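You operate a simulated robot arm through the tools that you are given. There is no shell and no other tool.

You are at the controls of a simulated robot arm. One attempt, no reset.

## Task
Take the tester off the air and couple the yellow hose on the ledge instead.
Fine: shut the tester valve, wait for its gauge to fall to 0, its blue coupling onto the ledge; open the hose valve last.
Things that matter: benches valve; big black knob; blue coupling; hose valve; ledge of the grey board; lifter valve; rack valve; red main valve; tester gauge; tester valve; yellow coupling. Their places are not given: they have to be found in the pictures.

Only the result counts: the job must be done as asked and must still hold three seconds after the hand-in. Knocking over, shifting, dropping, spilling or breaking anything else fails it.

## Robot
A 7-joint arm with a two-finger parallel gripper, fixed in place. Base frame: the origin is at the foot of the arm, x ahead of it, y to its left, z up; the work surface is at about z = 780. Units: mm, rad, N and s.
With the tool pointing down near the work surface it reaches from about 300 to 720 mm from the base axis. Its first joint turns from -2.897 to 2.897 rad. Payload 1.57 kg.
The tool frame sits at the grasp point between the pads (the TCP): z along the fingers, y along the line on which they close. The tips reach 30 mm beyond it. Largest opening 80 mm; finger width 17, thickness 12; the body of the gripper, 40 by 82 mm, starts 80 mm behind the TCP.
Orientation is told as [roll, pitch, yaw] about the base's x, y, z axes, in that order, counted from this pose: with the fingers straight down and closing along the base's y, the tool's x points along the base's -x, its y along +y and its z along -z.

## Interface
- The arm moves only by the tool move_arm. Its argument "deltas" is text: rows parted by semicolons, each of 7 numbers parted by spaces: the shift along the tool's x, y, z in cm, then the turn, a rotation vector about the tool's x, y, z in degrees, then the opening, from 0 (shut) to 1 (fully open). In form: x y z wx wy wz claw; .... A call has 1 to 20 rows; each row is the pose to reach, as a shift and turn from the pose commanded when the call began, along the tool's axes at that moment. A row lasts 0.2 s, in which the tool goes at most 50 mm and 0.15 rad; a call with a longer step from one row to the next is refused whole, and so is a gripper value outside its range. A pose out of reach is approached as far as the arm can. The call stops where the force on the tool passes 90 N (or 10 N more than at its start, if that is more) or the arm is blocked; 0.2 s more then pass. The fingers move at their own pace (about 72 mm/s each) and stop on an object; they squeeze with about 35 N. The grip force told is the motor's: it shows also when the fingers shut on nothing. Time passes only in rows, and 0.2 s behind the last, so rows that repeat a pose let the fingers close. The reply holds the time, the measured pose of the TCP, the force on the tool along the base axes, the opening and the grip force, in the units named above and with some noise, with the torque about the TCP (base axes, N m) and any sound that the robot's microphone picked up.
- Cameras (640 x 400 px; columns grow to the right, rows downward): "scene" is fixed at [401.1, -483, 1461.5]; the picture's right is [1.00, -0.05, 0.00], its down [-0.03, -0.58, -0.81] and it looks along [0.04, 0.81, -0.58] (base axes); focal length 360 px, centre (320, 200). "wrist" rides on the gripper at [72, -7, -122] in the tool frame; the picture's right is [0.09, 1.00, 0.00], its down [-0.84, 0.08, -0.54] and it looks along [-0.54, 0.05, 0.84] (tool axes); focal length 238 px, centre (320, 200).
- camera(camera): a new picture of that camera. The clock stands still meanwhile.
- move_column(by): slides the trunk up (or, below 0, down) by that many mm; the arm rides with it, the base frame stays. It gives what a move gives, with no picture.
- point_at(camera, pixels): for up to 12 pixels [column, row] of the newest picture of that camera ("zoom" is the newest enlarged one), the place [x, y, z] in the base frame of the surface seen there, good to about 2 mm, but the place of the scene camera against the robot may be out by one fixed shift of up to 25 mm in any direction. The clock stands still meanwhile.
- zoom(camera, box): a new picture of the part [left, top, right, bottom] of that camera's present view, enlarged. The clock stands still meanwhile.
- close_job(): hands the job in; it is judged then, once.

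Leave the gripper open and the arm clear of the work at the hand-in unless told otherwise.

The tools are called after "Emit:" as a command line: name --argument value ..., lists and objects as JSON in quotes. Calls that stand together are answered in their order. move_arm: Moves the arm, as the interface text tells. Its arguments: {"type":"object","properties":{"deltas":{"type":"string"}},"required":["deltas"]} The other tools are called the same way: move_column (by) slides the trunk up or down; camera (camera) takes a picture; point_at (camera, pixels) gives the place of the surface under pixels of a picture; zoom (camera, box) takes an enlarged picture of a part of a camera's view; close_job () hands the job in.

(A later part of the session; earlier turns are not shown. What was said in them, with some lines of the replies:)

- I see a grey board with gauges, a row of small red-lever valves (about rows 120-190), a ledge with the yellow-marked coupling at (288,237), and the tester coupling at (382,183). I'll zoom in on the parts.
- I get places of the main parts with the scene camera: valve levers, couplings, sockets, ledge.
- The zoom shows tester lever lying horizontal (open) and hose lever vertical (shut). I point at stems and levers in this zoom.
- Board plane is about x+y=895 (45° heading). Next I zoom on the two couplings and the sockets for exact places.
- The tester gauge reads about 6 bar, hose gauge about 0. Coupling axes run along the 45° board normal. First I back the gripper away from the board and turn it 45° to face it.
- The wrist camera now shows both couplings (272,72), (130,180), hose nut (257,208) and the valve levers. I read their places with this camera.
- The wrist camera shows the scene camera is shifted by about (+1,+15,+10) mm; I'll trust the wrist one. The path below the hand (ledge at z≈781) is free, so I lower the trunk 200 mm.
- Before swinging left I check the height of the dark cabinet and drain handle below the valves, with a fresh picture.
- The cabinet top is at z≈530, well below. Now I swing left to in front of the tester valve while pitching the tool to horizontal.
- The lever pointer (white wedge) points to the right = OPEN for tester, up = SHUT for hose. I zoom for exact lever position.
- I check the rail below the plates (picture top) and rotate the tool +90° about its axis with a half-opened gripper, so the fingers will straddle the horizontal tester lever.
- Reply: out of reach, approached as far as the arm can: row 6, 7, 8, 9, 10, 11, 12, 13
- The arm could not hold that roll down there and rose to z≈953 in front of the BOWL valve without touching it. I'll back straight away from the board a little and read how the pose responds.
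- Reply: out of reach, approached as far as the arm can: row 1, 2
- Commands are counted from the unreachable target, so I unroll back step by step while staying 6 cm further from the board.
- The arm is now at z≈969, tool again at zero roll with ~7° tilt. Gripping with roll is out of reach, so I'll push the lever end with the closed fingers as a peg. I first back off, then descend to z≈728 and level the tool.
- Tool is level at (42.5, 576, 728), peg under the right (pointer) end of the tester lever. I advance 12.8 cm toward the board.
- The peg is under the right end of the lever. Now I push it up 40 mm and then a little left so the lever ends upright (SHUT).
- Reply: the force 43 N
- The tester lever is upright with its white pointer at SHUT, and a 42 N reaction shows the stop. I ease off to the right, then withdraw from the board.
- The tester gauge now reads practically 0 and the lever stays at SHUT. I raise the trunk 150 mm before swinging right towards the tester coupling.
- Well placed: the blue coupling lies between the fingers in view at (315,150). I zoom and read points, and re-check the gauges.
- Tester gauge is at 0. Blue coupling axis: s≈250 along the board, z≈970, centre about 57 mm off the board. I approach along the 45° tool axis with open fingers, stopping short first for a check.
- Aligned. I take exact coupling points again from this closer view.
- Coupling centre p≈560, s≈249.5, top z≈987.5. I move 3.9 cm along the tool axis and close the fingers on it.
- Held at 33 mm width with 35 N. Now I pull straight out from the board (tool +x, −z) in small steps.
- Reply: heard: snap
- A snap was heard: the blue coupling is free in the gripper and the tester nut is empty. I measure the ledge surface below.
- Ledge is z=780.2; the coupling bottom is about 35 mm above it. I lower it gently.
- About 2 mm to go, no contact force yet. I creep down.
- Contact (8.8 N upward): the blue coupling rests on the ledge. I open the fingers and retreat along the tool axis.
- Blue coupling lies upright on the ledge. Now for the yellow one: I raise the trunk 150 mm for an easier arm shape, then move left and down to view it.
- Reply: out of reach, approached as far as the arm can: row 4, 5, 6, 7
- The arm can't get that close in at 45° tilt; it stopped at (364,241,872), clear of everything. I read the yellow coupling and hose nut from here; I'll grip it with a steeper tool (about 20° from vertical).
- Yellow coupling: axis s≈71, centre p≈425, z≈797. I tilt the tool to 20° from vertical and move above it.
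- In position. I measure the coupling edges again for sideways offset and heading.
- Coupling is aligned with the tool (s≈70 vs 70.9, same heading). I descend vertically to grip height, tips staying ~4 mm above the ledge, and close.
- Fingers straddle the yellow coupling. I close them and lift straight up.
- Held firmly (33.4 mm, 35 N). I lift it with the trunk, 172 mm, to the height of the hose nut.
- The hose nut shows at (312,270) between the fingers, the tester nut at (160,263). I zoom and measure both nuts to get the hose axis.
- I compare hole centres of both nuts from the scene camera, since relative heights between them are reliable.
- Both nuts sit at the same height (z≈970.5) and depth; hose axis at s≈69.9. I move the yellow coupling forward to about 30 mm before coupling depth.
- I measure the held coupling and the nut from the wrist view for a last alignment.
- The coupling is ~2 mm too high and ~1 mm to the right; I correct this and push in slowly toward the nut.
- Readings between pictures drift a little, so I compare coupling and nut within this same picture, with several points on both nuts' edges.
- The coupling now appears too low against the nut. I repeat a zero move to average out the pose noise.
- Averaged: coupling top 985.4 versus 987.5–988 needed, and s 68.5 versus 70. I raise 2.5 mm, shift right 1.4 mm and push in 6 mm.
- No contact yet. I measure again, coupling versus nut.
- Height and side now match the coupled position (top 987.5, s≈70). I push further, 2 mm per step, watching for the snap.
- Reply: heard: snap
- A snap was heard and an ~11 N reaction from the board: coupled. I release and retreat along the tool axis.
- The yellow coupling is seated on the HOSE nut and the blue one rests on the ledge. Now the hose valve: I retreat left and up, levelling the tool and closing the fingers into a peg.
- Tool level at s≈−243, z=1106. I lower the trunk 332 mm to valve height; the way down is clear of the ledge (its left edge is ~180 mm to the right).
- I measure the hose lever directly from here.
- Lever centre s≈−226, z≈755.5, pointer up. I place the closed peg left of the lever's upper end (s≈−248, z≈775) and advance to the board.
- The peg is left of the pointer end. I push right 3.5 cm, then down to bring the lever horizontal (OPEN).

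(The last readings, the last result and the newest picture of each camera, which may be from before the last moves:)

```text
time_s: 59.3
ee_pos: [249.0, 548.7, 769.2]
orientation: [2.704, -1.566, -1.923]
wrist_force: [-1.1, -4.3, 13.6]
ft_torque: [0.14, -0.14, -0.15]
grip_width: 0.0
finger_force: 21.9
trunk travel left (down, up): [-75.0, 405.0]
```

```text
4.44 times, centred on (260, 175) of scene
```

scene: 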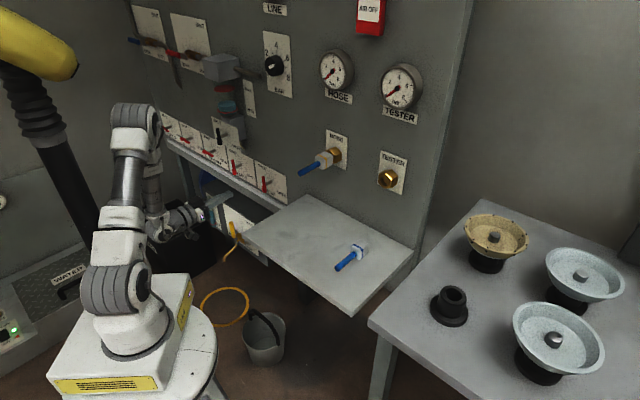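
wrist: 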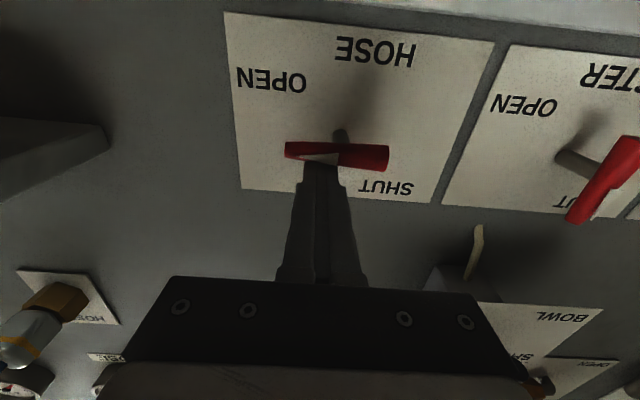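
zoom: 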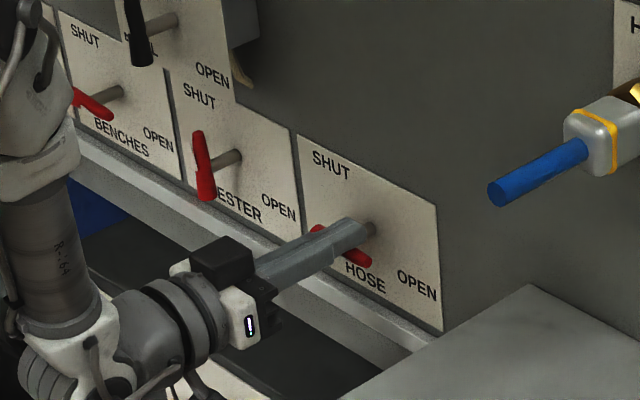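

The lever is now horizontal with the pointer toward OPEN; 14 N reaction. I press a little more to be sure it's at its stop, then lift off and withdraw.

Emit:
move_arm --deltas "0.2 -0.3 0 0 0 0 0; 0.35 -0.3 0 0 0 0 0; 0.35 -0.3 0 0 0 0 0"

Emit:
move_arm --deltas "-0.8 0 0 0 0 0 0; -1.6 0 0 0 0 0 0; -1.8 0 -4 0 0 0 0; -1.8 0 -8.5 0 0 0 0; -1.8 0 -13 0 0 0 0; -1.8 0 -13 0 0 0 0.5"

Emit:
camera --camera "wrist"

Emit:
zoom --camera "scene" --box '[160, 110, 320, 230]'

Emit:
zoom --camera "scene" --box '[300, 40, 430, 210]'

```text
time_s: 60.1
ee_pos: [247.9, 548.0, 769.9]
orientation: [2.788, -1.557, -2.006]
wrist_force: [-5.6, 14.4, 32.3]
ft_torque: [0.53, -0.37, 0.28]
grip_width: 0.2
finger_force: 21.5
trunk travel left (down, up): [-75.0, 405.0]
```

```text
time_s: 61.5
ee_pos: [155.7, 457.3, 783.3]
orientation: [-0.041, -1.565, 0.827]
wrist_force: [-0.2, 0.0, 0.2]
ft_torque: [0.03, 0.01, 0.0]
grip_width: 39.9
finger_force: 0.0
trunk travel left (down, up): [-75.0, 405.0]
```

```text
taken
```

wrist: 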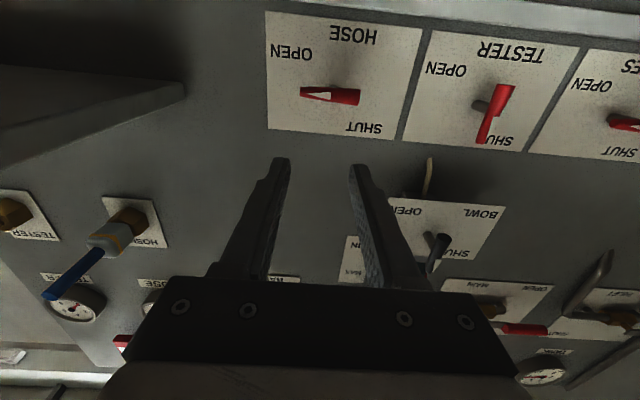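

```text
3.33 times, centred on (240, 170) of scene
```

zoom: 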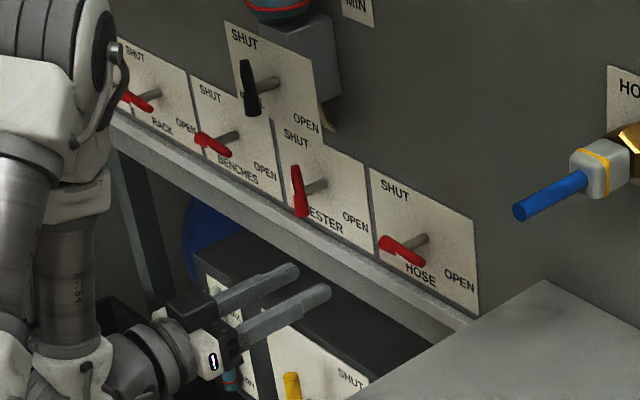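

```text
2.35 times, centred on (365, 125) of scene
```

zoom: 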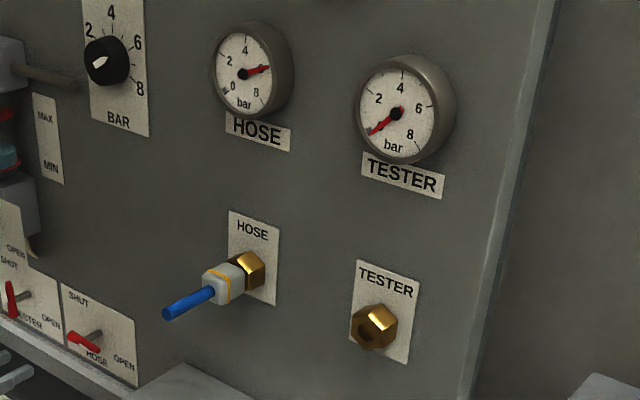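

Hose gauge shows 6 bar, tester 0; hose lever OPEN, tester SHUT. I open the gripper fully, back off further, wait a moment and check that all holds.

Emit:
move_arm --deltas "0 0 -1.5 0 0 0 1; 0 0 -3 0 0 0 1; 0 0 -3 0 0 0 1; 0 0 -3 0 0 0 1; 0 0 -3 0 0 0 1; 0 0 -3 0 0 0 1; 0 0 -3 0 0 0 1; 0 0 -3 0 0 0 1; 0 0 -3 0 0 0 1; 0 0 -3 0 0 0 1"

Emit:
camera --camera "scene"

Emit:
zoom --camera "scene" --box '[300, 40, 430, 290]'

```text
time_s: 63.7
ee_pos: [137.0, 433.8, 781.1]
orientation: [0.078, -1.568, 0.705]
wrist_force: [0.3, 0.5, 0.4]
ft_torque: [-0.01, 0.01, 0.04]
grip_width: 79.8
finger_force: 0.1
trunk travel left (down, up): [-75.0, 405.0]
```

```text
taken
```

scene: 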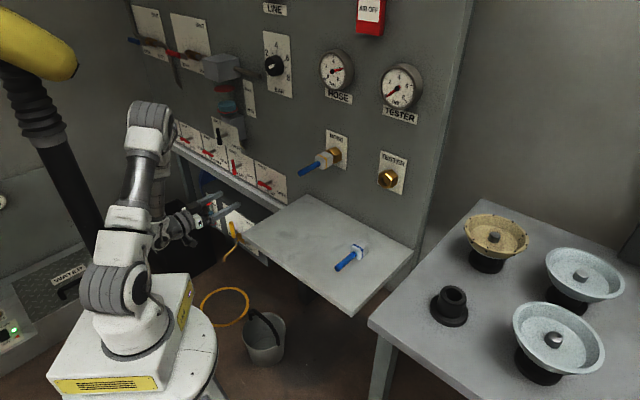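

```text
1.60 times, centred on (365, 165) of scene
```

zoom: 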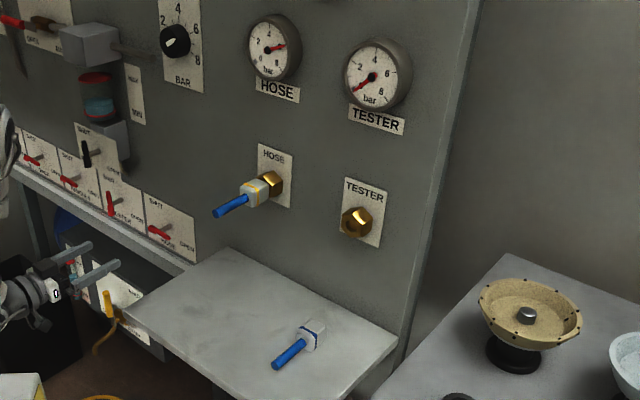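

Everything holds: the tester valve is shut and its gauge reads 0, and the blue coupling is on the ledge. The yellow coupling is on HOSE at 6 bar with the hose valve open. The other valves are unchanged, the gripper is open and the arm is clear. I hand in the job.

Emit:
close_job

```text
The job is handed in.
```

The tester is off the air and the yellow hose is coupled in its place. I handed the job in with everything holding in the last pictures.

- **Tester:** its valve is shut. I pulled the blue coupling only after the gauge had fallen to 0, and it now rests on the ledge.
- **Hose:** the yellow coupling snapped onto the HOSE nut. I opened the hose valve last, and its gauge rose to about 6 bar.
- **Everything else:** the other valves and the black knob look unchanged. The gripper is open and the arm is clear of the board and ledge.

Early on, the arm couldn't hold a turned grip on the tester lever and drifted up in front of the BOWL valve. It touched nothing there. I then turned both levers by pushing them with the closed fingers instead of gripping them.
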